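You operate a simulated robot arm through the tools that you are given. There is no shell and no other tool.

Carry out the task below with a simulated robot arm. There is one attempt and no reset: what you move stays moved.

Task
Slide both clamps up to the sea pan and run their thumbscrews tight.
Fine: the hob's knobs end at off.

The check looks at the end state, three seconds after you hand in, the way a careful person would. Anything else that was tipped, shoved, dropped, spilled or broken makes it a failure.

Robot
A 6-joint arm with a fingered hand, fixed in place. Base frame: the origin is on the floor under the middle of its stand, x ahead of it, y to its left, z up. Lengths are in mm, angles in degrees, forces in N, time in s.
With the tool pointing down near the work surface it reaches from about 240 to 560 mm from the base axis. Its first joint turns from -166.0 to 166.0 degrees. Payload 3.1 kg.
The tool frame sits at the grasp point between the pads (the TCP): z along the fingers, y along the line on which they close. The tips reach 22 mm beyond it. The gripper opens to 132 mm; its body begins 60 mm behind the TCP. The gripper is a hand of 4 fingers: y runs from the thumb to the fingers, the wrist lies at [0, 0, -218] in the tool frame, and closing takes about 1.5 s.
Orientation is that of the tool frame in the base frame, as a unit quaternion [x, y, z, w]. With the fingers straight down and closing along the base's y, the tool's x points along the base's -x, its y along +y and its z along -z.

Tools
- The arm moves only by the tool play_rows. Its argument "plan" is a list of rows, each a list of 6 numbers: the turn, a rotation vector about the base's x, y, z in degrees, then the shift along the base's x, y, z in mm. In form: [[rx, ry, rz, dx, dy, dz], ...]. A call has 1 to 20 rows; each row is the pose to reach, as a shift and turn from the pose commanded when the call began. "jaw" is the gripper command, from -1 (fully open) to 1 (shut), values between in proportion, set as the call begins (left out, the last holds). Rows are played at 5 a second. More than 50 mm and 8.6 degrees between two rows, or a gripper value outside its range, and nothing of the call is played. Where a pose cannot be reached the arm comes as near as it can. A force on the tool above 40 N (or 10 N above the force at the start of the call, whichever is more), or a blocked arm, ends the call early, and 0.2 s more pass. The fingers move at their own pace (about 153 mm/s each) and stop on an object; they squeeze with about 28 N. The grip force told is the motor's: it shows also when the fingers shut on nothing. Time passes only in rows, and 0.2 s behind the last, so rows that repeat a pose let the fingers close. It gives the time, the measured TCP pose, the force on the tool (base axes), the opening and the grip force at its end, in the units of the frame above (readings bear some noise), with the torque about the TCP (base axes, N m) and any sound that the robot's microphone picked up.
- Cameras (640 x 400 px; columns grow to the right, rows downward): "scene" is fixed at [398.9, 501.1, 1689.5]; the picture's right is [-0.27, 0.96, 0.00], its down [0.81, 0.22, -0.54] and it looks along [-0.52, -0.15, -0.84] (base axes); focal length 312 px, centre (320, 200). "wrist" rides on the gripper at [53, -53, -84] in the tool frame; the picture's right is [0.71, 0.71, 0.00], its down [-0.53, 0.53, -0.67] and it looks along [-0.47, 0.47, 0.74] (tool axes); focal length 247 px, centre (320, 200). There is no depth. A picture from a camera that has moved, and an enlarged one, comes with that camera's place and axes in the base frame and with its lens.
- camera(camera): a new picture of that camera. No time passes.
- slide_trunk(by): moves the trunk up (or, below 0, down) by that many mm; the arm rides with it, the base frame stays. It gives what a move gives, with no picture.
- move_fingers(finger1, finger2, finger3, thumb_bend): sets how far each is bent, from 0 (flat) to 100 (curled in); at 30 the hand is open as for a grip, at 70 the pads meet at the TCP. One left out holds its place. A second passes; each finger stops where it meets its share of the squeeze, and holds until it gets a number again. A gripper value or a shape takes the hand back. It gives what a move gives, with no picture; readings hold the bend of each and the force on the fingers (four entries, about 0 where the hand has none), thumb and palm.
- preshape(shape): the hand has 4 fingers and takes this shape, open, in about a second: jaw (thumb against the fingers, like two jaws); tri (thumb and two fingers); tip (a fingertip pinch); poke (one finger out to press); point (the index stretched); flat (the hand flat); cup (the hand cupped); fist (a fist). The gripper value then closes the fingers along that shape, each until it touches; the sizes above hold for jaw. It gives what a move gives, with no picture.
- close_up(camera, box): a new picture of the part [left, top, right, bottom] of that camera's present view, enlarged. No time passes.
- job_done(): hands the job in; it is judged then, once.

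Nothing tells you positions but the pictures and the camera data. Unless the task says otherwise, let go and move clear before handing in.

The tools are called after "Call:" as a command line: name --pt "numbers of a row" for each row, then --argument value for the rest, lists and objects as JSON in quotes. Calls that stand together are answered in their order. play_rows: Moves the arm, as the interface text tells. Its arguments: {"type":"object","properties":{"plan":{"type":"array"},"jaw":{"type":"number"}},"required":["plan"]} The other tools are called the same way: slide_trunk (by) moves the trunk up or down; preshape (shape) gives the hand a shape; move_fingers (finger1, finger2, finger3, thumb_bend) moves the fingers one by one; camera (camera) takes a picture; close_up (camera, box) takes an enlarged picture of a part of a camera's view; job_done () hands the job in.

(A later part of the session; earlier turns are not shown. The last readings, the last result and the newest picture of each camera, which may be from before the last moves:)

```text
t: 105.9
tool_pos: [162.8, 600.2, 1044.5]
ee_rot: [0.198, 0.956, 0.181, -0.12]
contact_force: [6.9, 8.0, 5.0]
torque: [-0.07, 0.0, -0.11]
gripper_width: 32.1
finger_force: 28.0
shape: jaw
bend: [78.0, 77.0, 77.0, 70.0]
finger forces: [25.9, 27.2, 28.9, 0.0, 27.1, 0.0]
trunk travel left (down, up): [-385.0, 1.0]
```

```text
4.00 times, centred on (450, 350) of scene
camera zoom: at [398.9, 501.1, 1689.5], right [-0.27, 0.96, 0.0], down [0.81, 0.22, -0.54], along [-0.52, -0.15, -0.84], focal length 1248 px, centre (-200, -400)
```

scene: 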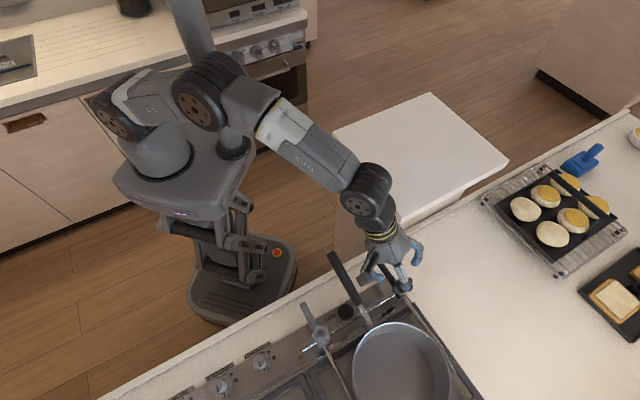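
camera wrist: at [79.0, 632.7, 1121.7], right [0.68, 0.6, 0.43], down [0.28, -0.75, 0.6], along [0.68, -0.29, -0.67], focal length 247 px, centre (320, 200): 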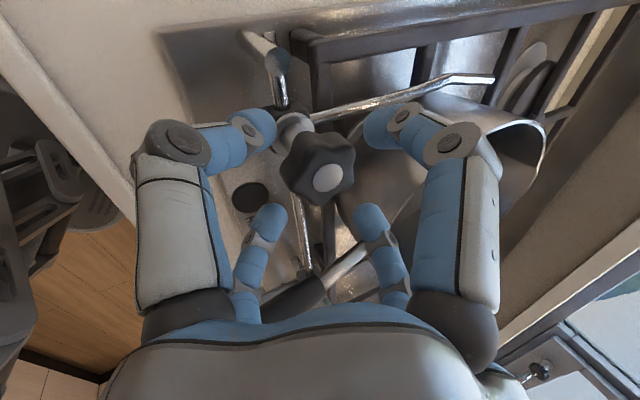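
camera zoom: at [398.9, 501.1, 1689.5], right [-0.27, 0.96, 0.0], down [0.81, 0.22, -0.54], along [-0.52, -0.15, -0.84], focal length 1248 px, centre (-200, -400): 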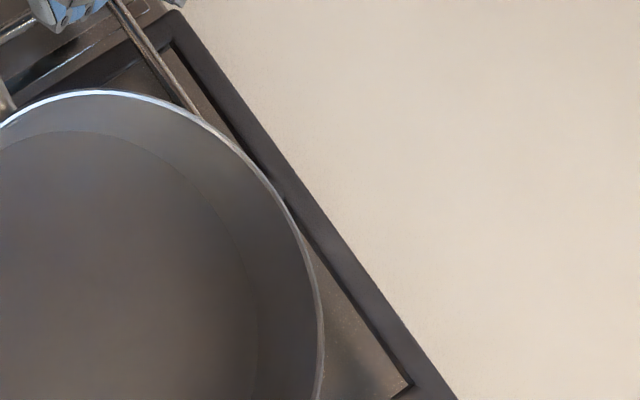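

It slides freely again. Stepping toward contact.

Call:
play_rows --pt "0 0 0 0.9 -0.2 0" --pt "0 0 0 1.4 -0.4 0" --pt "0 0 0 1.4 -0.4 0"

Call:
play_rows --pt "0 0 0 0.5 -0.5 0" --pt "0 0 0 0.7 -0.7 0" --pt "0 0 0 0.7 -0.7 0"

Call:
close_up --camera "scene" --box '[410, 300, 490, 400]'

```text
t: 106.7
tool_pos: [164.0, 599.2, 1044.2]
ee_rot: [0.198, 0.956, 0.183, -0.121]
contact_force: [2.6, 5.8, 5.0]
torque: [-0.08, 0.06, -0.06]
gripper_width: 32.2
finger_force: 28.0
shape: jaw
bend: [78.0, 77.0, 77.0, 70.0]
finger forces: [26.4, 26.6, 28.1, 0.0, 27.9, 0.0]
trunk travel left (down, up): [-385.0, 1.0]
```

```text
t: 107.5
tool_pos: [163.8, 599.2, 1043.8]
ee_rot: [0.198, 0.956, 0.182, -0.119]
contact_force: [-0.3, 8.6, 7.0]
torque: [-0.03, 0.12, -0.04]
gripper_width: 32.1
finger_force: 27.9
shape: jaw
bend: [78.0, 77.0, 77.0, 70.0]
finger forces: [27.2, 26.7, 27.2, 0.0, 28.1, 0.0]
trunk travel left (down, up): [-385.0, 1.0]
```

```text
4.00 times, centred on (450, 350) of scene
camera zoom: at [398.9, 501.1, 1689.5], right [-0.27, 0.96, 0.0], down [0.81, 0.22, -0.54], along [-0.52, -0.15, -0.84], focal length 1248 px, centre (-200, -400)
```

zoom: 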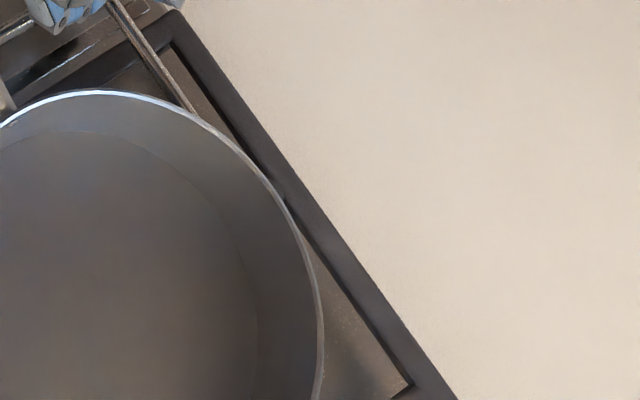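

Contact again at about 6 N. Now a clockwise stroke of 70° about the knob's vertical axis, with the corrected axis offset.

Call:
play_rows --pt "0 0 -7 -0.93 -0.3 0" --pt "0 0 -14 -1.9 -0.49 0" --pt "0 0 -21 -2.87 -0.56 0" --pt "0 0 -28 -3.85 -0.51 0" --pt "0 0 -35 -4.82 -0.34 0" --pt "0 0 -35 -4.82 -0.34 0"

Call:
close_up --camera "wrist" --box '[220, 60, 430, 300]'

```text
t: 108.9
tool_pos: [161.6, 597.4, 1045.9]
ee_rot: [0.476, 0.852, 0.21, -0.06]
contact_force: [-0.4, -1.6, 2.4]
torque: [-0.13, 0.16, 0.01]
gripper_width: 32.1
finger_force: 27.6
shape: jaw
bend: [78.0, 77.0, 77.0, 70.0]
finger forces: [26.7, 25.3, 27.9, 0.1, 29.9, 0.0]
trunk travel left (down, up): [-385.0, 1.0]
```

```text
1.67 times, centred on (325, 180) of wrist
camera zoom: at [80.3, 581.1, 1121.3], right [0.21, 0.88, 0.43], down [0.66, -0.45, 0.6], along [0.72, 0.15, -0.67], focal length 412 px, centre (312, 233)
```

zoom: 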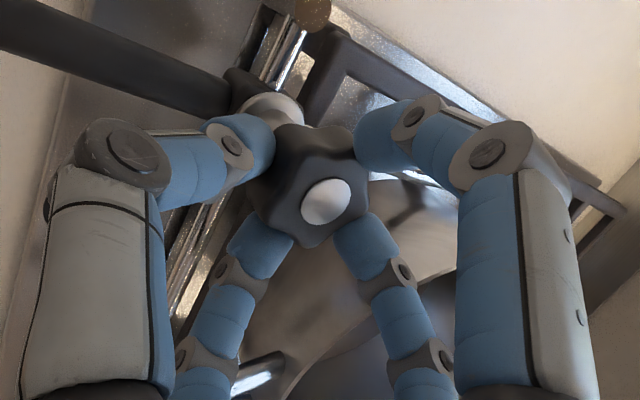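

Side forces are now tiny with the fixed grip. I'll press lightly toward the pan and finish the stroke.

Call:
play_rows --pt "0 0 0 0.5 -0.5 0" --pt "0 0 -7 -0.24 -0.41 0" --pt "0 0 -14 -1.13 -0.01 0" --pt "0 0 -21 -1.97 0.49 0" --pt "0 0 -28 -2.74 1.1 0" --pt "0 0 -35 -3.44 1.79 0" --pt "0 0 -35 -3.44 1.79 0"

Call:
camera --camera "wrist"

Call:
close_up --camera "scene" --box '[410, 300, 490, 400]'

```text
t: 110.5
tool_pos: [155.4, 599.0, 1046.3]
ee_rot: [0.711, 0.669, 0.218, 0.006]
contact_force: [-7.6, -10.1, -1.9]
torque: [-0.04, 0.39, 0.1]
gripper_width: 32.1
finger_force: 28.0
shape: jaw
bend: [79.0, 77.0, 77.0, 70.0]
finger forces: [25.5, 24.5, 29.6, 0.0, 30.5, 0.0]
trunk travel left (down, up): [-385.0, 1.0]
```

```text
taken
camera wrist: at [80.3, 632.1, 1121.8], right [0.68, 0.6, 0.43], down [0.28, -0.75, 0.61], along [0.68, -0.29, -0.67], focal length 247 px, centre (320, 200)
```

wrist: 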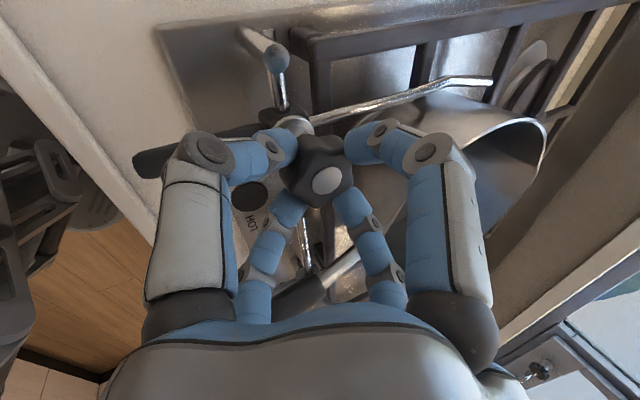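

```text
4.00 times, centred on (450, 350) of scene
camera zoom: at [398.9, 501.1, 1689.5], right [-0.27, 0.96, 0.0], down [0.81, 0.22, -0.54], along [-0.52, -0.15, -0.84], focal length 1248 px, centre (-200, -400)
```

zoom: 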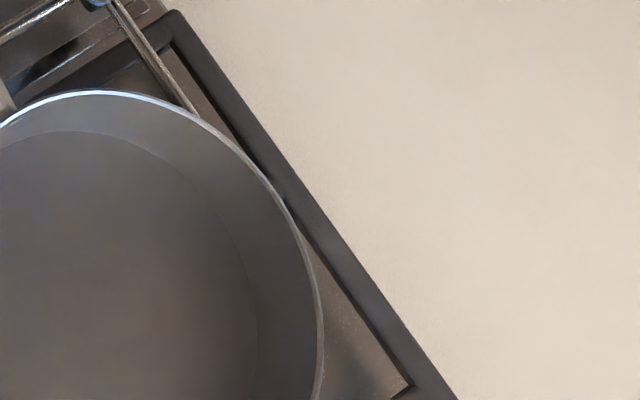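

Stroke done: torque still low, w-force −12 N. Let me look at the rod/pan gap from here.

Call:
close_up --camera "wrist" --box '[360, 40, 560, 180]'

Call:
close_up --camera "scene" --box '[400, 280, 460, 330]'

```text
2.86 times, centred on (460, 110) of wrist
camera zoom: at [80.3, 632.1, 1121.8], right [0.68, 0.6, 0.43], down [0.28, -0.75, 0.61], along [0.68, -0.29, -0.67], focal length 706 px, centre (-80, 457)
```

zoom: 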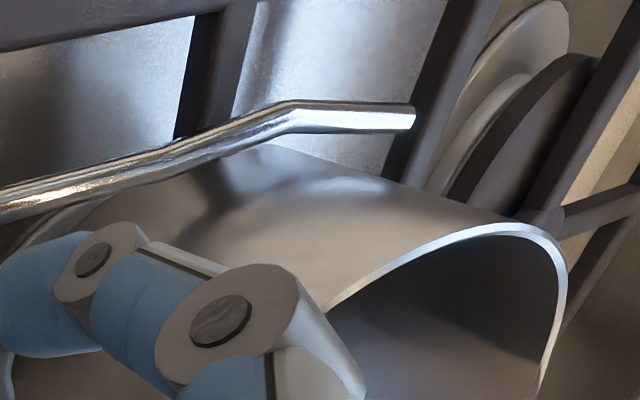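

```text
8.00 times, centred on (430, 305) of scene
camera zoom: at [398.9, 501.1, 1689.5], right [-0.27, 0.96, 0.0], down [0.81, 0.22, -0.54], along [-0.52, -0.15, -0.84], focal length 2497 px, centre (-560, -640)
```

zoom: 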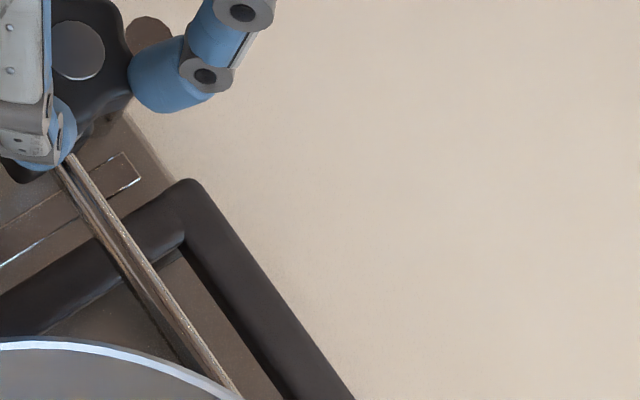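

I'll nudge toward the pan again to see whether there's still a gap or the clamp is already locked.

Call:
play_rows --pt "0 0 0 0.6 -0.2 0" --pt "0 0 0 1.2 -0.4 0" --pt "0 0 0 1.8 -0.6 0" --pt "0 0 0 1.8 -0.6 0"

Call:
close_up --camera "scene" --box '[400, 280, 460, 330]'

Call:
close_up --camera "wrist" --box '[360, 40, 560, 180]'

```text
t: 111.5
tool_pos: [156.4, 599.0, 1046.1]
ee_rot: [0.71, 0.669, 0.219, 0.007]
contact_force: [-13.7, -10.3, -2.8]
torque: [0.05, 0.43, 0.05]
gripper_width: 32.7
finger_force: 27.7
shape: jaw
bend: [80.0, 77.0, 76.0, 70.0]
finger forces: [23.0, 23.7, 27.5, 0.0, 30.7, 0.1]
trunk travel left (down, up): [-385.0, 1.0]
```

```text
8.00 times, centred on (430, 305) of scene
camera zoom: at [398.9, 501.1, 1689.5], right [-0.27, 0.96, 0.0], down [0.81, 0.22, -0.54], along [-0.52, -0.15, -0.84], focal length 2497 px, centre (-560, -640)
```

zoom: 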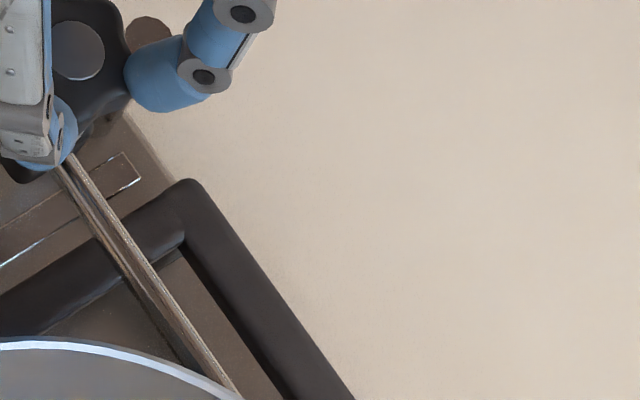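

```text
2.86 times, centred on (460, 110) of wrist
camera zoom: at [80.8, 631.8, 1122.4], right [0.68, 0.6, 0.43], down [0.28, -0.75, 0.6], along [0.68, -0.29, -0.67], focal length 706 px, centre (-80, 457)
```

zoom: 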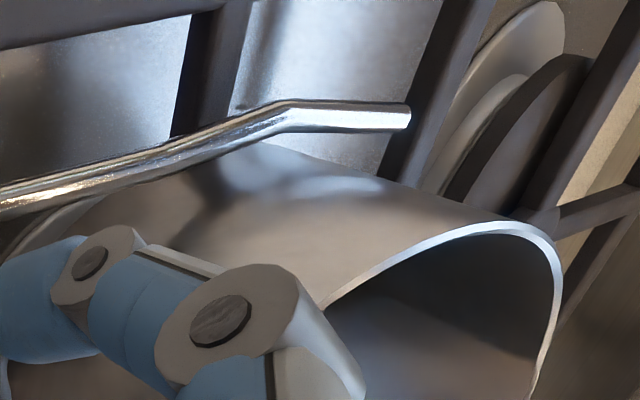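

The rod did not move with ~2–4 N, and its geometry puts it within about a millimetre of the pan. I'll open, swing the hand back +70° around the knob, and take another tightening stroke with a light press toward the pan.

Call:
play_rows --pt "0 0 0 0 0 0" --pt "0 0 0 0 0 0" --pt "0 0 0 0 0 0" --pt "0 0 0 0 0 0" --pt "0 0 7 0.7 -0.69 0" --pt "0 0 14 1.47 -1.3 0" --pt "0 0 21 2.31 -1.8 0" --pt "0 0 28 3.2 -2.2 0" --pt "0 0 35 4.14 -2.49 0" --pt "0 0 42 5.11 -2.66 0" --pt "0 0 49 6.09 -2.71 0" --pt "0 0 56 7.06 -2.64 0" --pt "0 0 63 8.03 -2.45 0" --pt "0 0 70 8.96 -2.15 0" --pt "0 0 70 8.96 -2.15 0" --jaw 0.1

Call:
camera --camera "wrist"

Call:
close_up --camera "scene" --box '[400, 280, 460, 330]'

```text
t: 114.7
tool_pos: [166.8, 596.7, 1045.1]
ee_rot: [0.197, 0.956, 0.182, -0.12]
contact_force: [-0.3, -0.6, -0.1]
torque: [0.0, 0.0, 0.01]
gripper_width: 59.2
finger_force: 0.0
shape: jaw
bend: [39.0, 39.0, 39.0, 70.0]
finger forces: [0.1, 0.0, 0.0, 0.0, 0.0, 0.0]
trunk travel left (down, up): [-385.0, 1.0]
```

```text
taken
camera wrist: at [112.3, 536.9, 1121.7], right [-0.33, 0.84, 0.43], down [0.8, 0.01, 0.6], along [0.5, 0.54, -0.67], focal length 247 px, centre (320, 200)
```

wrist: 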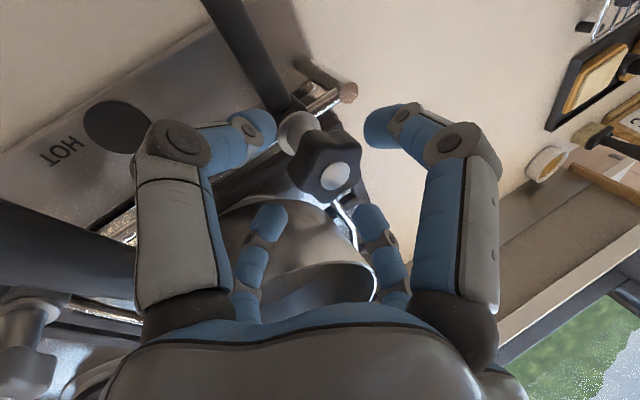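

```text
8.00 times, centred on (430, 305) of scene
camera zoom: at [398.9, 501.1, 1689.5], right [-0.27, 0.96, 0.0], down [0.81, 0.22, -0.54], along [-0.52, -0.15, -0.84], focal length 2497 px, centre (-560, -640)
```

zoom: 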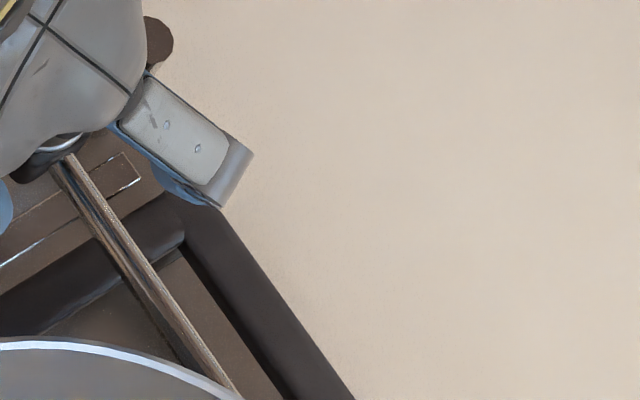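

Star nearly centred (about 2 mm off). I'll correct, close, and test the push toward the pan.

Call:
play_rows --pt "0 0 0 -1 2 0" --pt "0 0 0 -1 2 0"

Call:
play_rows --pt "0 0 0 0 0 0" --pt "0 0 0 0 0 0" --pt "0 0 0 0 0 0" --pt "0 0 0 0 0 0" --pt "0 0 0 0 0 0" --jaw 0.6

Call:
play_rows --pt "0 0 0 0.5 -0.5 0" --pt "0 0 0 1 -1 0" --pt "0 0 0 1.4 -1.4 0" --pt "0 0 0 1.4 -1.4 0"

Call:
close_up --camera "scene" --box '[400, 280, 460, 330]'

```text
t: 115.3
tool_pos: [166.6, 599.9, 1045.5]
ee_rot: [0.197, 0.956, 0.181, -0.12]
contact_force: [-0.4, -0.1, 0.6]
torque: [-0.02, -0.05, -0.06]
gripper_width: 59.3
finger_force: 0.1
shape: jaw
bend: [39.0, 39.0, 39.0, 70.0]
finger forces: [0.1, 0.0, 0.0, 0.0, 0.0, 0.0]
trunk travel left (down, up): [-385.0, 1.0]
```

```text
t: 116.5
tool_pos: [164.5, 599.8, 1045.8]
ee_rot: [0.197, 0.956, 0.182, -0.119]
contact_force: [-3.4, 0.3, 0.8]
torque: [-0.12, 0.26, 0.07]
gripper_width: 32.5
finger_force: 28.2
shape: jaw
bend: [79.0, 77.0, 77.0, 70.0]
finger forces: [25.8, 24.0, 23.2, 0.0, 26.0, 0.1]
trunk travel left (down, up): [-385.0, 1.0]
```

```text
t: 117.5
tool_pos: [166.3, 599.9, 1044.4]
ee_rot: [0.197, 0.956, 0.181, -0.12]
contact_force: [-9.4, 4.0, -0.1]
torque: [-0.04, 0.43, 0.1]
gripper_width: 32.5
finger_force: 28.6
shape: jaw
bend: [79.0, 77.0, 77.0, 70.0]
finger forces: [27.6, 23.8, 23.6, 0.0, 26.0, 0.1]
trunk travel left (down, up): [-385.0, 1.0]
```

```text
8.00 times, centred on (430, 305) of scene
camera zoom: at [398.9, 501.1, 1689.5], right [-0.27, 0.96, 0.0], down [0.81, 0.22, -0.54], along [-0.52, -0.15, -0.84], focal length 2497 px, centre (-560, -640)
```

zoom: 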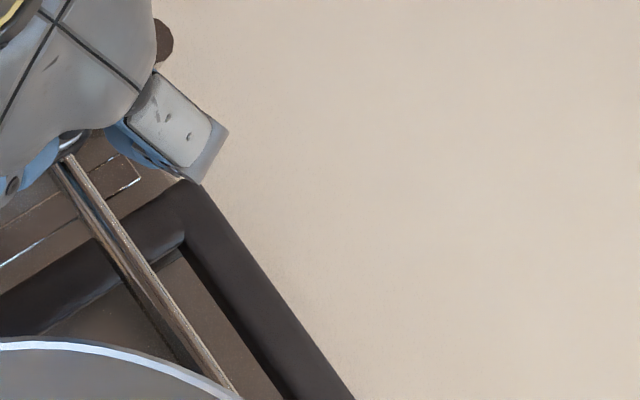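

There's 9.5 N of resistance with the rod holding still, so it is seated. Now the clockwise stroke with this light preload.

Call:
play_rows --pt "0 0 -7 -0.93 -0.3 0" --pt "0 0 -14 -1.9 -0.49 0" --pt "0 0 -21 -2.87 -0.56 0" --pt "0 0 -28 -3.85 -0.51 0" --pt "0 0 -35 -4.82 -0.34 0" --pt "0 0 -35 -4.82 -0.34 0"

Call:
close_up --camera "wrist" --box '[220, 60, 430, 300]'

Call:
close_up --camera "scene" --box '[400, 280, 460, 330]'

```text
t: 118.9
tool_pos: [164.4, 591.5, 1047.9]
ee_rot: [0.476, 0.851, 0.211, -0.061]
contact_force: [5.9, -23.2, 14.2]
torque: [-0.05, -0.12, 1.27]
gripper_width: 31.6
finger_force: 28.5
shape: jaw
bend: [79.0, 79.0, 77.0, 70.0]
finger forces: [48.5, 20.3, 22.1, 0.0, 37.3, 0.2]
trunk travel left (down, up): [-385.0, 1.0]
```

```text
1.67 times, centred on (325, 180) of wrist
camera zoom: at [84.7, 575.3, 1124.3], right [0.21, 0.88, 0.43], down [0.66, -0.45, 0.6], along [0.72, 0.15, -0.67], focal length 412 px, centre (312, 233)
```

zoom: 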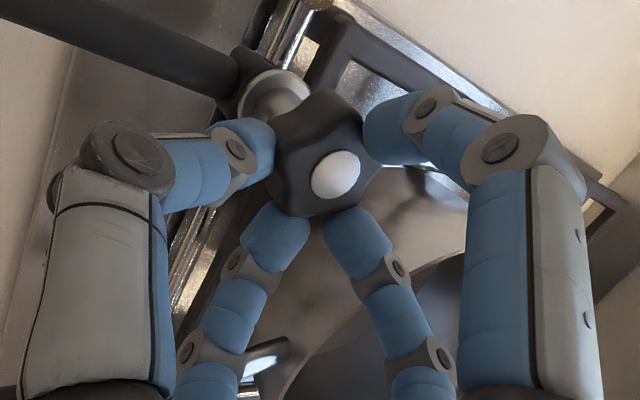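

```text
8.00 times, centred on (430, 305) of scene
camera zoom: at [398.9, 501.1, 1689.5], right [-0.27, 0.96, 0.0], down [0.81, 0.22, -0.54], along [-0.52, -0.15, -0.84], focal length 2497 px, centre (-560, -640)
```

zoom: 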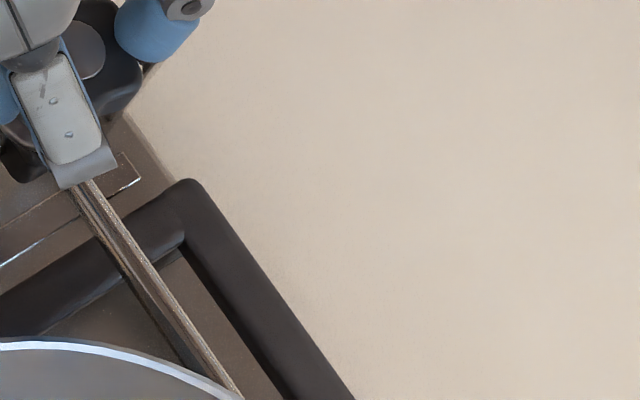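

Torque reached 1.27 N·m and the star stopped following the hand, so the black screw is nearly or fully tight. I'll open, recentre and take a fresh firm bite to check.

Call:
play_rows --pt "0 0 0 0 0 0" --pt "0 0 0 0 0 0" --pt "0 0 0 0 0 0" --pt "0 0 0 0 0 0" --jaw 0.1

Call:
close_up --camera "wrist" --box '[220, 60, 430, 300]'

Call:
close_up --camera "scene" --box '[400, 280, 460, 330]'

```text
t: 119.9
tool_pos: [162.4, 598.1, 1044.0]
ee_rot: [0.475, 0.853, 0.209, -0.059]
contact_force: [0.2, 0.2, -0.1]
torque: [0.03, -0.02, 0.04]
gripper_width: 59.2
finger_force: 0.0
shape: jaw
bend: [39.0, 39.0, 39.0, 70.0]
finger forces: [0.0, 0.0, 0.1, 0.1, 0.0, 0.0]
trunk travel left (down, up): [-385.0, 1.0]
```

```text
1.67 times, centred on (325, 180) of wrist
camera zoom: at [83.1, 582.2, 1121.2], right [0.21, 0.88, 0.43], down [0.66, -0.45, 0.6], along [0.72, 0.15, -0.67], focal length 412 px, centre (312, 233)
```

zoom: 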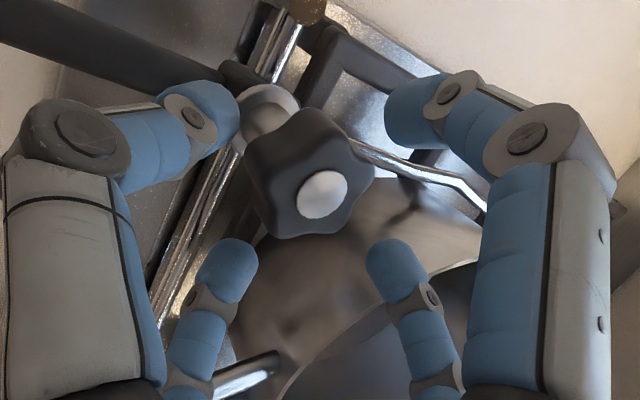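

```text
8.00 times, centred on (430, 305) of scene
camera zoom: at [398.9, 501.1, 1689.5], right [-0.27, 0.96, 0.0], down [0.81, 0.22, -0.54], along [-0.52, -0.15, -0.84], focal length 2497 px, centre (-560, -640)
```

zoom: 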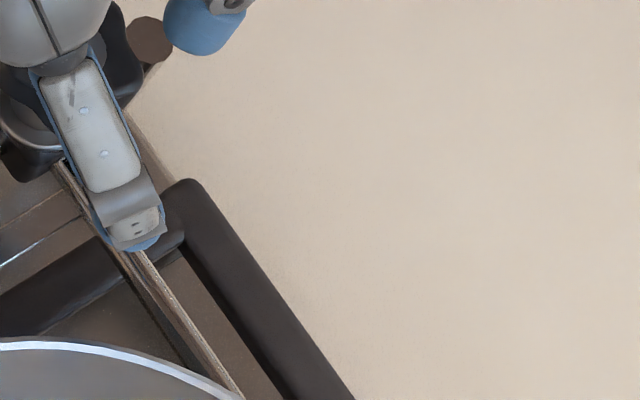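

The rod sits maybe 1 mm back. I'll grip afresh, preload toward the pan, and turn another 21° about the vertical.

Call:
play_rows --pt "0 0 0 0 0 0" --pt "0 0 0 0 0 0" --pt "0 0 0 0 0 0" --pt "0 0 0 0 0 0" --pt "0 0 0 0 0 0" --pt "0 0 0 0.8 -0.8 0" --pt "0 0 0 1.6 -1.6 0" --pt "0 0 0 1.6 -1.6 0" --jaw 0.6

Call:
play_rows --pt "0 0 -5 -0.67 0.2 0" --pt "0 0 -10 -1.32 0.47 0" --pt "0 0 -15 -1.95 0.75 0" --pt "0 0 -15 -1.95 0.75 0"

Call:
close_up --camera "wrist" --box '[220, 60, 430, 300]'

Call:
close_up --camera "scene" --box '[400, 280, 460, 330]'

```text
t: 121.7
tool_pos: [163.6, 598.4, 1045.7]
ee_rot: [0.476, 0.852, 0.21, -0.059]
contact_force: [-1.6, 8.8, 1.6]
torque: [0.13, 0.38, -0.1]
gripper_width: 35.2
finger_force: 28.3
shape: jaw
bend: [80.0, 76.0, 76.0, 70.0]
finger forces: [27.4, 23.9, 23.8, 0.1, 26.7, 0.0]
trunk travel left (down, up): [-385.0, 1.0]
```

```text
t: 122.7
tool_pos: [164.2, 594.3, 1045.9]
ee_rot: [0.585, 0.781, 0.216, -0.03]
contact_force: [3.8, -7.7, 3.8]
torque: [0.02, 0.13, 0.64]
gripper_width: 35.2
finger_force: 28.5
shape: jaw
bend: [82.0, 76.0, 74.0, 70.0]
finger forces: [51.1, 18.4, 21.1, 0.1, 35.0, 0.1]
trunk travel left (down, up): [-385.0, 1.0]
```

```text
1.67 times, centred on (325, 180) of wrist
camera zoom: at [82.3, 600.9, 1121.8], right [0.43, 0.8, 0.42], down [0.52, -0.6, 0.61], along [0.74, -0.04, -0.67], focal length 412 px, centre (312, 233)
```

zoom: 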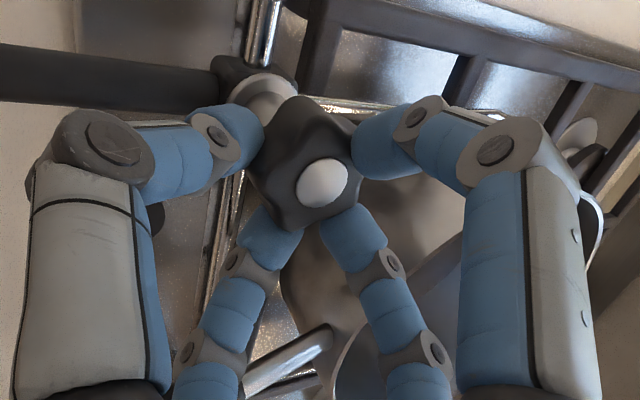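

```text
8.00 times, centred on (430, 305) of scene
camera zoom: at [398.9, 501.1, 1689.5], right [-0.27, 0.96, 0.0], down [0.81, 0.22, -0.54], along [-0.52, -0.15, -0.84], focal length 2497 px, centre (-560, -640)
```

zoom: 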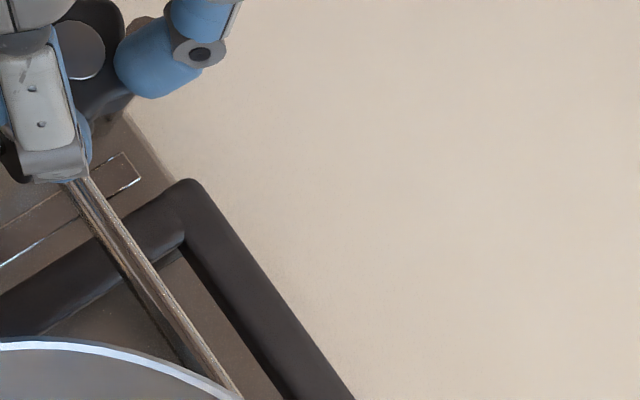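

Call:
play_rows --pt "0 0 -5 -0.3 0.8 0" --pt "0 0 -10 -0.8 1.4 0" --pt "0 0 -15 -1.3 2.0 0" --pt "0 0 -20 -1.8 2.4 0" --pt "0 0 -20 -1.8 2.4 0"

Call:
close_up --camera "wrist" --box '[220, 60, 430, 300]'

Call:
close_up --camera "scene" --box '[400, 280, 460, 330]'

```text
t: 123.9
tool_pos: [160.3, 591.9, 1046.9]
ee_rot: [0.711, 0.669, 0.216, 0.008]
contact_force: [-1.0, -35.6, 0.6]
torque: [-0.31, -0.22, 1.05]
gripper_width: 35.5
finger_force: 27.9
shape: jaw
bend: [81.0, 76.0, 75.0, 70.0]
finger forces: [45.9, 15.9, 19.2, 0.0, 43.5, 0.0]
trunk travel left (down, up): [-385.0, 1.0]
```

```text
1.67 times, centred on (325, 180) of wrist
camera zoom: at [86.1, 624.9, 1123.3], right [0.68, 0.6, 0.42], down [0.28, -0.74, 0.61], along [0.68, -0.29, -0.67], focal length 412 px, centre (312, 233)
```

zoom: 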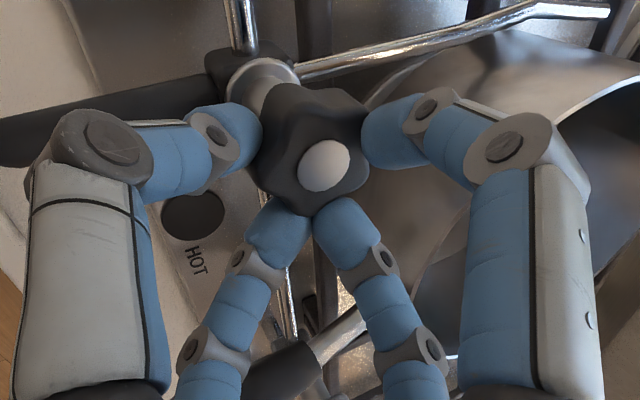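

```text
8.00 times, centred on (430, 305) of scene
camera zoom: at [398.9, 501.1, 1689.5], right [-0.27, 0.96, 0.0], down [0.81, 0.22, -0.54], along [-0.52, -0.15, -0.84], focal length 2497 px, centre (-560, -640)
```

zoom: 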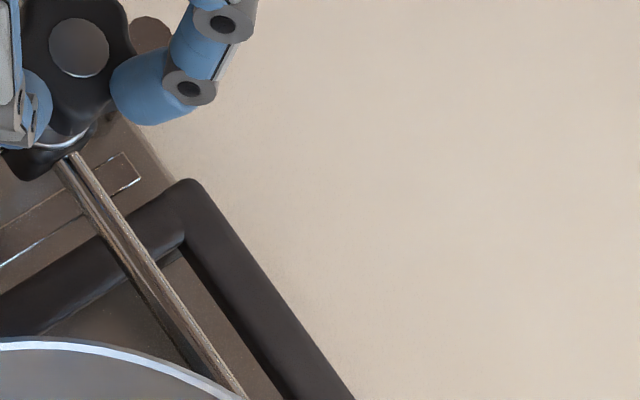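

The hand is walking again and pushing the clamp slightly the wrong way (rod about 2 mm back). I'll open, return to the earlier pose, and compare the star's angle to see whether the screw still turned.

Call:
play_rows --pt "0 0 0 0 0 0" --pt "0 0 0 0 0 0" --pt "0 0 0 0 0 0" --pt "0 0 0 0 0 0" --pt "0 0 7 0.4 -0.3 0" --pt "0 0 14 0.8 -0.6 0" --pt "0 0 21 1.2 -0.9 0" --pt "0 0 28 1.6 -1.2 0" --pt "0 0 35 2.1 -1.5 0" --pt "0 0 35 2.1 -1.5 0" --jaw 0.1

Call:
close_up --camera "wrist" --box '[220, 60, 430, 300]'

Call:
close_up --camera "scene" --box '[400, 280, 460, 330]'

```text
t: 126.1
tool_pos: [162.9, 598.5, 1044.9]
ee_rot: [0.476, 0.852, 0.21, -0.061]
contact_force: [0.6, -0.4, 0.4]
torque: [0.04, 0.02, 0.0]
gripper_width: 59.0
finger_force: 0.1
shape: jaw
bend: [39.0, 39.0, 39.0, 70.0]
finger forces: [0.1, 0.0, 0.0, 0.0, 0.0, 0.0]
trunk travel left (down, up): [-385.0, 1.0]
```

```text
1.67 times, centred on (325, 180) of wrist
camera zoom: at [83.4, 581.3, 1121.4], right [0.21, 0.88, 0.43], down [0.66, -0.45, 0.6], along [0.72, 0.15, -0.67], focal length 412 px, centre (312, 233)
```

zoom: 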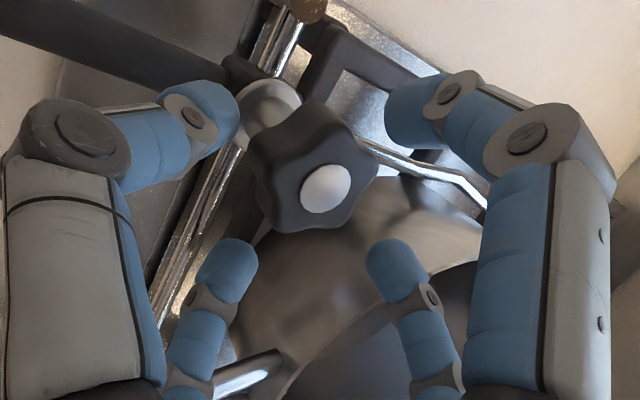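

```text
8.00 times, centred on (430, 305) of scene
camera zoom: at [398.9, 501.1, 1689.5], right [-0.27, 0.96, 0.0], down [0.81, 0.22, -0.54], along [-0.52, -0.15, -0.84], focal length 2497 px, centre (-560, -640)
```

zoom: 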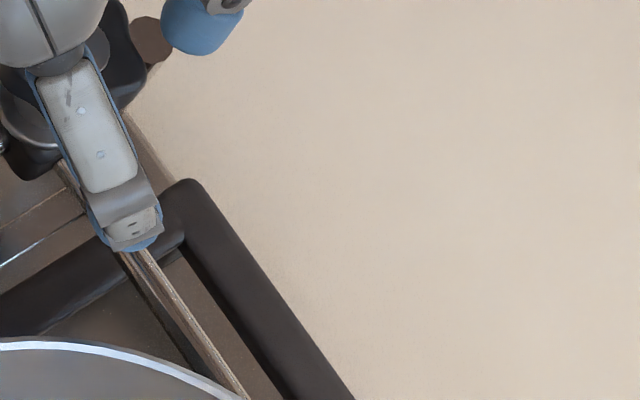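

Triangulating from both cameras puts the star's axis at about (158, 605), so my last grips were some 5 mm off-centre toward the pan, which explains the walking. I'll reduce the tilt to 19° and recentre the open hand properly.

Call:
play_rows --pt "0 0 0 -2.7 1.6 0" --pt "-2.9 0.7 0 -5.4 3.3 0" --pt "-5.83 1.4 0 -5.4 3.3 -1" --pt "-5.83 1.4 0 -5.4 3.3 -1"

Call:
camera --camera "wrist"

Call:
close_up --camera "scene" --box '[370, 230, 450, 330]'

```text
t: 127.1
tool_pos: [158.3, 601.1, 1044.3]
ee_rot: [0.481, 0.861, 0.161, -0.046]
contact_force: [0.0, 0.3, -0.5]
torque: [-0.02, 0.01, 0.01]
gripper_width: 59.2
finger_force: 0.0
shape: jaw
bend: [39.0, 39.0, 39.0, 70.0]
finger forces: [0.0, 0.0, 0.0, 0.0, 0.0, 0.0]
trunk travel left (down, up): [-385.0, 1.0]
```

```text
taken
camera wrist: at [79.8, 592.2, 1123.7], right [0.22, 0.92, 0.33], down [0.67, -0.39, 0.63], along [0.71, 0.08, -0.7], focal length 247 px, centre (320, 200)
```

wrist: 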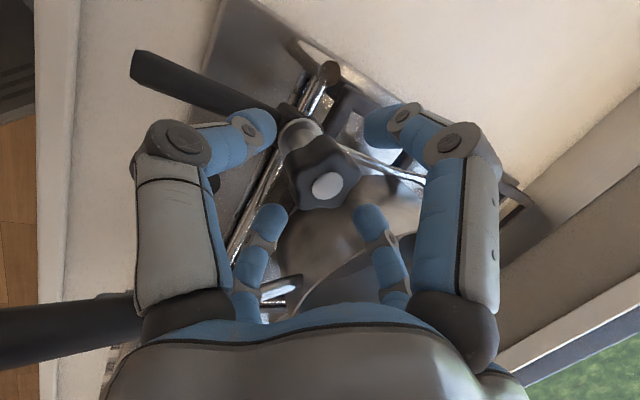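

```text
4.00 times, centred on (410, 280) of scene
camera zoom: at [398.9, 501.1, 1689.5], right [-0.27, 0.96, 0.0], down [0.81, 0.22, -0.54], along [-0.52, -0.15, -0.84], focal length 1248 px, centre (-40, -120)
```

zoom: 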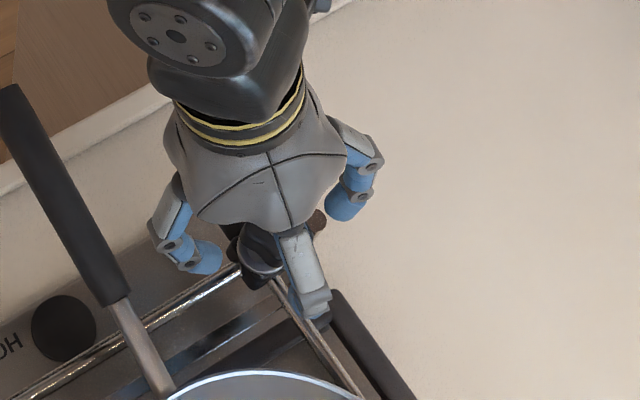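

Better centred and less tilted, no reach warning. Closing.

Call:
play_rows --pt "0 0 0 0 1 0" --pt "0 0 0 0 1 0" --pt "0 0 0 0 1 0" --pt "0 0 0 0 1 0" --pt "0 0 0 0 1 0" --pt "0 0 0 0 1 0" --jaw 0.7

Call:
close_up --camera "wrist" --box '[220, 60, 430, 300]'

Call:
close_up --camera "scene" --box '[400, 280, 460, 330]'

```text
t: 128.5
tool_pos: [156.7, 602.5, 1044.5]
ee_rot: [0.481, 0.861, 0.16, -0.045]
contact_force: [-2.1, -2.7, -5.1]
torque: [-0.24, 0.13, 0.17]
gripper_width: 31.0
finger_force: 27.5
shape: jaw
bend: [78.0, 78.0, 78.0, 70.0]
finger forces: [25.2, 24.0, 25.1, 0.1, 27.6, 0.1]
trunk travel left (down, up): [-385.0, 1.0]
```

```text
1.67 times, centred on (325, 180) of wrist
camera zoom: at [79.4, 593.4, 1123.2], right [0.22, 0.92, 0.33], down [0.67, -0.39, 0.63], along [0.71, 0.08, -0.7], focal length 412 px, centre (312, 233)
```

zoom: 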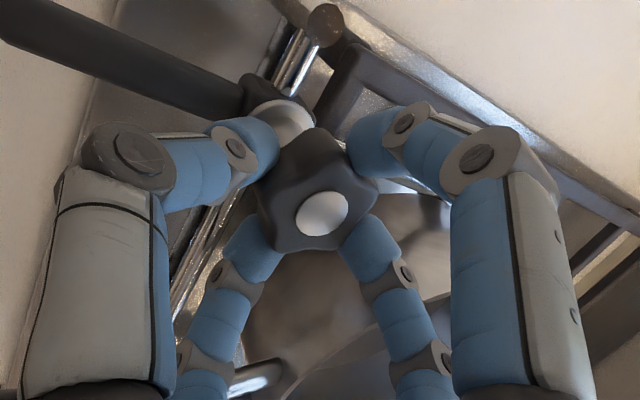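

```text
8.00 times, centred on (430, 305) of scene
camera zoom: at [398.9, 501.1, 1689.5], right [-0.27, 0.96, 0.0], down [0.81, 0.22, -0.54], along [-0.52, -0.15, -0.84], focal length 2497 px, centre (-560, -640)
```

zoom: 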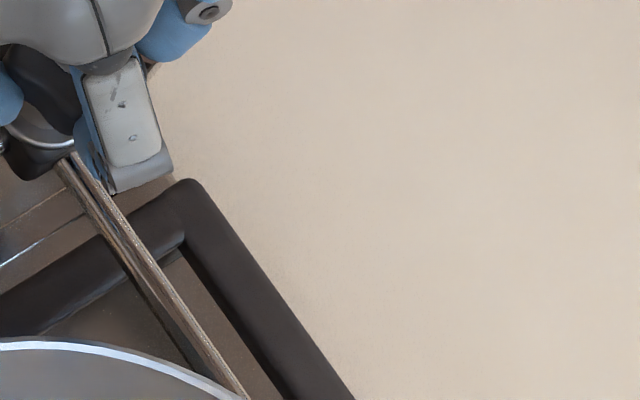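

A balanced grip with small forces. Now I'll push the clamp back toward the pan and see whether it slides.

Call:
play_rows --pt "0 0 0 0.7 -0.7 0" --pt "0 0 0 1.4 -1.4 0" --pt "0 0 0 2.1 -2.1 0" --pt "0 0 0 2.8 -2.8 0" --pt "0 0 0 2.8 -2.8 0"

Call:
close_up --camera "scene" --box '[400, 280, 460, 330]'

```text
t: 129.7
tool_pos: [157.1, 600.7, 1043.6]
ee_rot: [0.48, 0.861, 0.16, -0.045]
contact_force: [-12.7, 4.4, -7.0]
torque: [-0.19, 0.27, 0.19]
gripper_width: 30.9
finger_force: 27.9
shape: jaw
bend: [77.0, 78.0, 78.0, 70.0]
finger forces: [28.9, 23.5, 23.3, 0.1, 29.6, 0.0]
trunk travel left (down, up): [-385.0, 1.0]
```

```text
8.00 times, centred on (430, 305) of scene
camera zoom: at [398.9, 501.1, 1689.5], right [-0.27, 0.96, 0.0], down [0.81, 0.22, -0.54], along [-0.52, -0.15, -0.84], focal length 2497 px, centre (-560, -640)
```

zoom: 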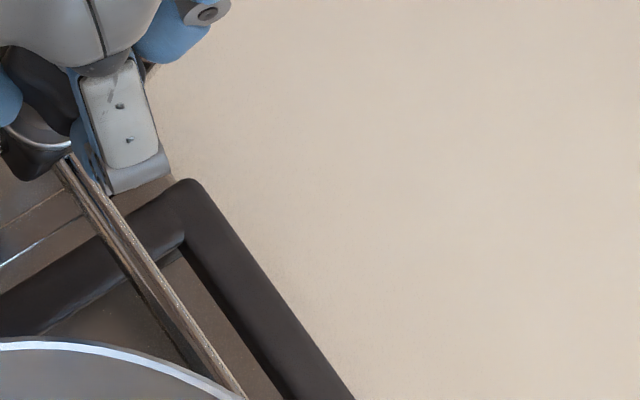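

Call:
play_rows --pt "0 0 0 0.7 -0.7 0" --pt "0 0 0 1.4 -1.4 0" --pt "0 0 0 2.1 -2.1 0" --pt "0 0 0 2.8 -2.8 0" --pt "0 0 0 2.8 -2.8 0"

Call:
close_up --camera "scene" --box '[400, 280, 460, 330]'

```text
t: 130.9
tool_pos: [158.4, 600.3, 1044.5]
ee_rot: [0.481, 0.861, 0.161, -0.044]
contact_force: [-19.5, 12.1, -6.3]
torque: [0.01, 0.39, 0.23]
gripper_width: 30.7
finger_force: 28.4
shape: jaw
bend: [77.0, 78.0, 78.0, 70.0]
finger forces: [30.6, 23.3, 22.4, 0.1, 30.4, 0.0]
trunk travel left (down, up): [-385.0, 1.0]
```

```text
8.00 times, centred on (430, 305) of scene
camera zoom: at [398.9, 501.1, 1689.5], right [-0.27, 0.96, 0.0], down [0.81, 0.22, -0.54], along [-0.52, -0.15, -0.84], focal length 2497 px, centre (-560, -640)
```

zoom: 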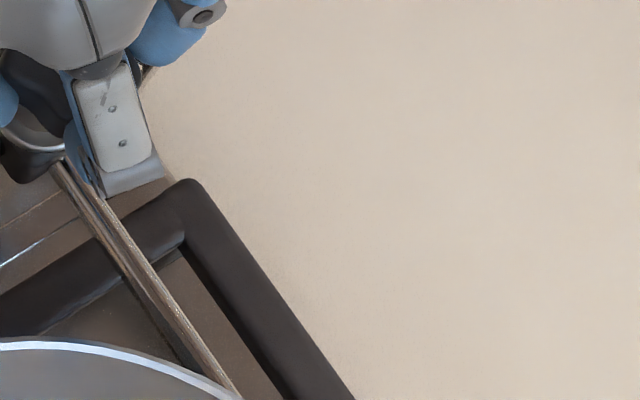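

Under about 22 N the rod moved back to the pan contact line, so the clamp is only partly tight, like grey was around 200°. I'll ease the preload and turn 20° clockwise with this centred grip.

Call:
play_rows --pt "0 0 0 -1 1 0" --pt "0 0 -7 -1.46 1.14 0" --pt "0 0 -14 -1.89 1.33 0" --pt "0 0 -20 -2.24 1.54 0" --pt "0 0 -20 -2.24 1.54 0"

Call:
close_up --camera "wrist" --box '[220, 60, 430, 300]'

Call:
close_up --camera "scene" --box '[400, 280, 460, 330]'

```text
t: 132.1
tool_pos: [157.3, 597.5, 1043.4]
ee_rot: [0.624, 0.764, 0.165, -0.014]
contact_force: [-14.6, -6.0, -5.9]
torque: [-0.4, 0.21, 1.13]
gripper_width: 31.1
finger_force: 27.5
shape: jaw
bend: [49.0, 78.0, 78.0, 70.0]
finger forces: [29.5, 19.7, 19.7, 0.0, 33.7, 0.0]
trunk travel left (down, up): [-385.0, 1.0]
```

```text
1.67 times, centred on (325, 180) of wrist
camera zoom: at [82.2, 616.1, 1122.7], right [0.52, 0.79, 0.33], down [0.5, -0.59, 0.63], along [0.69, -0.17, -0.7], focal length 412 px, centre (312, 233)
```

zoom: 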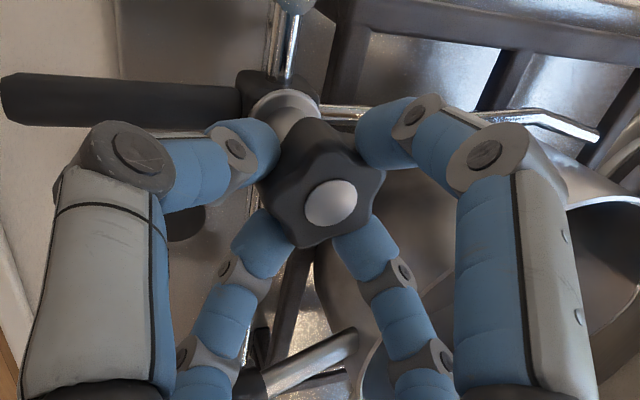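

```text
8.00 times, centred on (430, 305) of scene
camera zoom: at [398.9, 501.1, 1689.5], right [-0.27, 0.96, 0.0], down [0.81, 0.22, -0.54], along [-0.52, -0.15, -0.84], focal length 2497 px, centre (-560, -640)
```

zoom: 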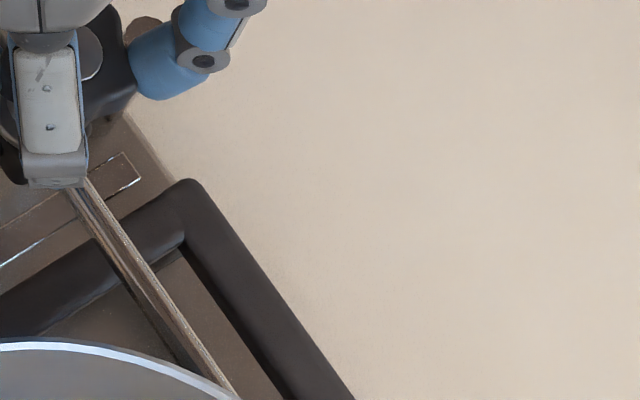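

Torque hit 1.13 N·m and the star stayed fixed in the world while the digits slipped about 20°. To judge how far this screw really is, I'll back the hand off and compare the two stars' angles from the scene camera.

Call:
play_rows --pt "0 0 0 0 0 0" --pt "0 0 0 0 0 0" --pt "0 0 0 0 0 0" --pt "0 0 0 0 0 0" --pt "0 0 0 -3.1 -5.0 18" --pt "0 0 0 -7 -11 40" --pt "0 0 0 -12 -19 70" --pt "0 0 0 -20 -40 90" --pt "0 0 0 -20 -80 90" --pt "0 0 0 -20 -110 90" --pt "0 0 0 -20 -110 90" --jaw 0.1

Call:
close_up --camera "scene" --box '[370, 250, 430, 330]'

Call:
close_up --camera "scene" --box '[290, 300, 350, 380]'

Call:
close_up --camera "scene" --box '[330, 250, 480, 400]'

```text
t: 134.5
tool_pos: [140.7, 489.0, 1137.0]
ee_rot: [0.623, 0.764, 0.166, -0.017]
contact_force: [0.6, 0.3, -0.3]
torque: [0.01, 0.01, -0.01]
gripper_width: 59.1
finger_force: 0.0
shape: jaw
bend: [39.0, 39.0, 39.0, 70.0]
finger forces: [0.0, 0.0, 0.0, 0.0, 0.0, 0.0]
trunk travel left (down, up): [-385.0, 1.0]
```

```text
5.00 times, centred on (400, 290) of scene
camera zoom: at [398.9, 501.1, 1689.5], right [-0.27, 0.96, 0.0], down [0.81, 0.22, -0.54], along [-0.52, -0.15, -0.84], focal length 1561 px, centre (-80, -250)
```

zoom: 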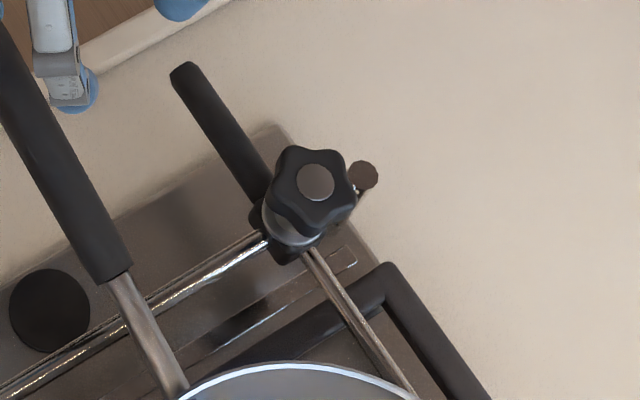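

```text
5.00 times, centred on (320, 340) of scene
camera zoom: at [398.9, 501.1, 1689.5], right [-0.27, 0.96, 0.0], down [0.81, 0.22, -0.54], along [-0.52, -0.15, -0.84], focal length 1561 px, centre (320, -500)
```

zoom: 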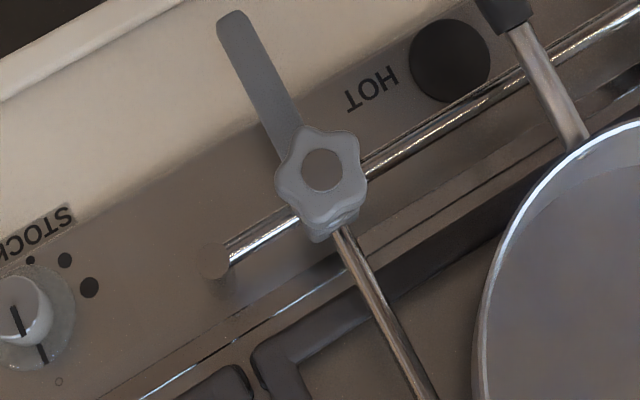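

```text
2.67 times, centred on (405, 325) of scene
camera zoom: at [398.9, 501.1, 1689.5], right [-0.27, 0.96, 0.0], down [0.81, 0.22, -0.54], along [-0.52, -0.15, -0.84], focal length 832 px, centre (93, -133)
```

zoom: 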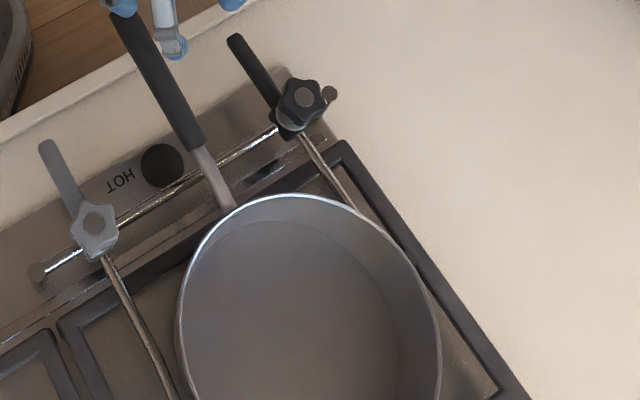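

Comparing star angles with the starting pictures: grey turned about 272°, black about 261° (or a lobe-step less). It's nearly there; I want one more firm bite with the digits seated between lobes. I'll approach again with the hand rotated for that.

Call:
play_rows --pt "0 0 6.2 3 40 0" --pt "0 0 12.4 8 75 -15" --pt "0 0 12.4 12 92 -36" --pt "0 0 12.4 12 92 -36"

Call:
camera --camera "wrist"

```text
t: 135.5
tool_pos: [153.2, 579.5, 1098.5]
ee_rot: [0.536, 0.828, 0.162, -0.035]
contact_force: [-0.4, 0.1, -0.1]
torque: [-0.01, 0.03, -0.03]
gripper_width: 59.1
finger_force: 0.0
shape: jaw
bend: [39.0, 39.0, 39.0, 70.0]
finger forces: [0.0, 0.0, 0.0, 0.1, 0.1, 0.1]
trunk travel left (down, up): [-385.0, 1.0]
```

```text
taken
camera wrist: at [74.5, 581.9, 1177.9], right [0.34, 0.88, 0.33], down [0.62, -0.47, 0.63], along [0.71, -0.01, -0.7], focal length 247 px, centre (320, 200)
```

wrist: 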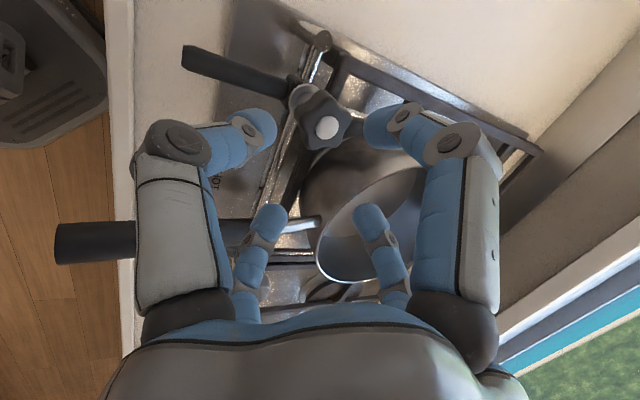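

Call:
play_rows --pt "0 0 0 1.3 6 -15" --pt "0 0 0 2.6 12 -30" --pt "0 0 0 4 17 -43" --pt "0 0 0 5 21.6 -54" --pt "0 0 0 5 21.6 -54"

Call:
camera --camera "wrist"

```text
t: 136.7
tool_pos: [157.6, 600.9, 1044.5]
ee_rot: [0.537, 0.827, 0.163, -0.035]
contact_force: [-0.1, 0.7, 0.1]
torque: [0.0, -0.01, 0.0]
gripper_width: 59.1
finger_force: 0.0
shape: jaw
bend: [39.0, 39.0, 39.0, 70.0]
finger forces: [0.1, 0.0, 0.0, 0.1, 0.0, 0.0]
trunk travel left (down, up): [-385.0, 1.0]
```

```text
taken
camera wrist: at [79.4, 603.3, 1123.7], right [0.34, 0.88, 0.33], down [0.62, -0.47, 0.63], along [0.71, -0.01, -0.7], focal length 247 px, centre (320, 200)
```

wrist: 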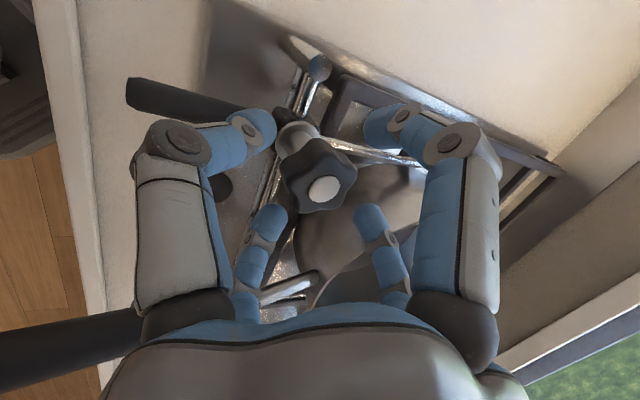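

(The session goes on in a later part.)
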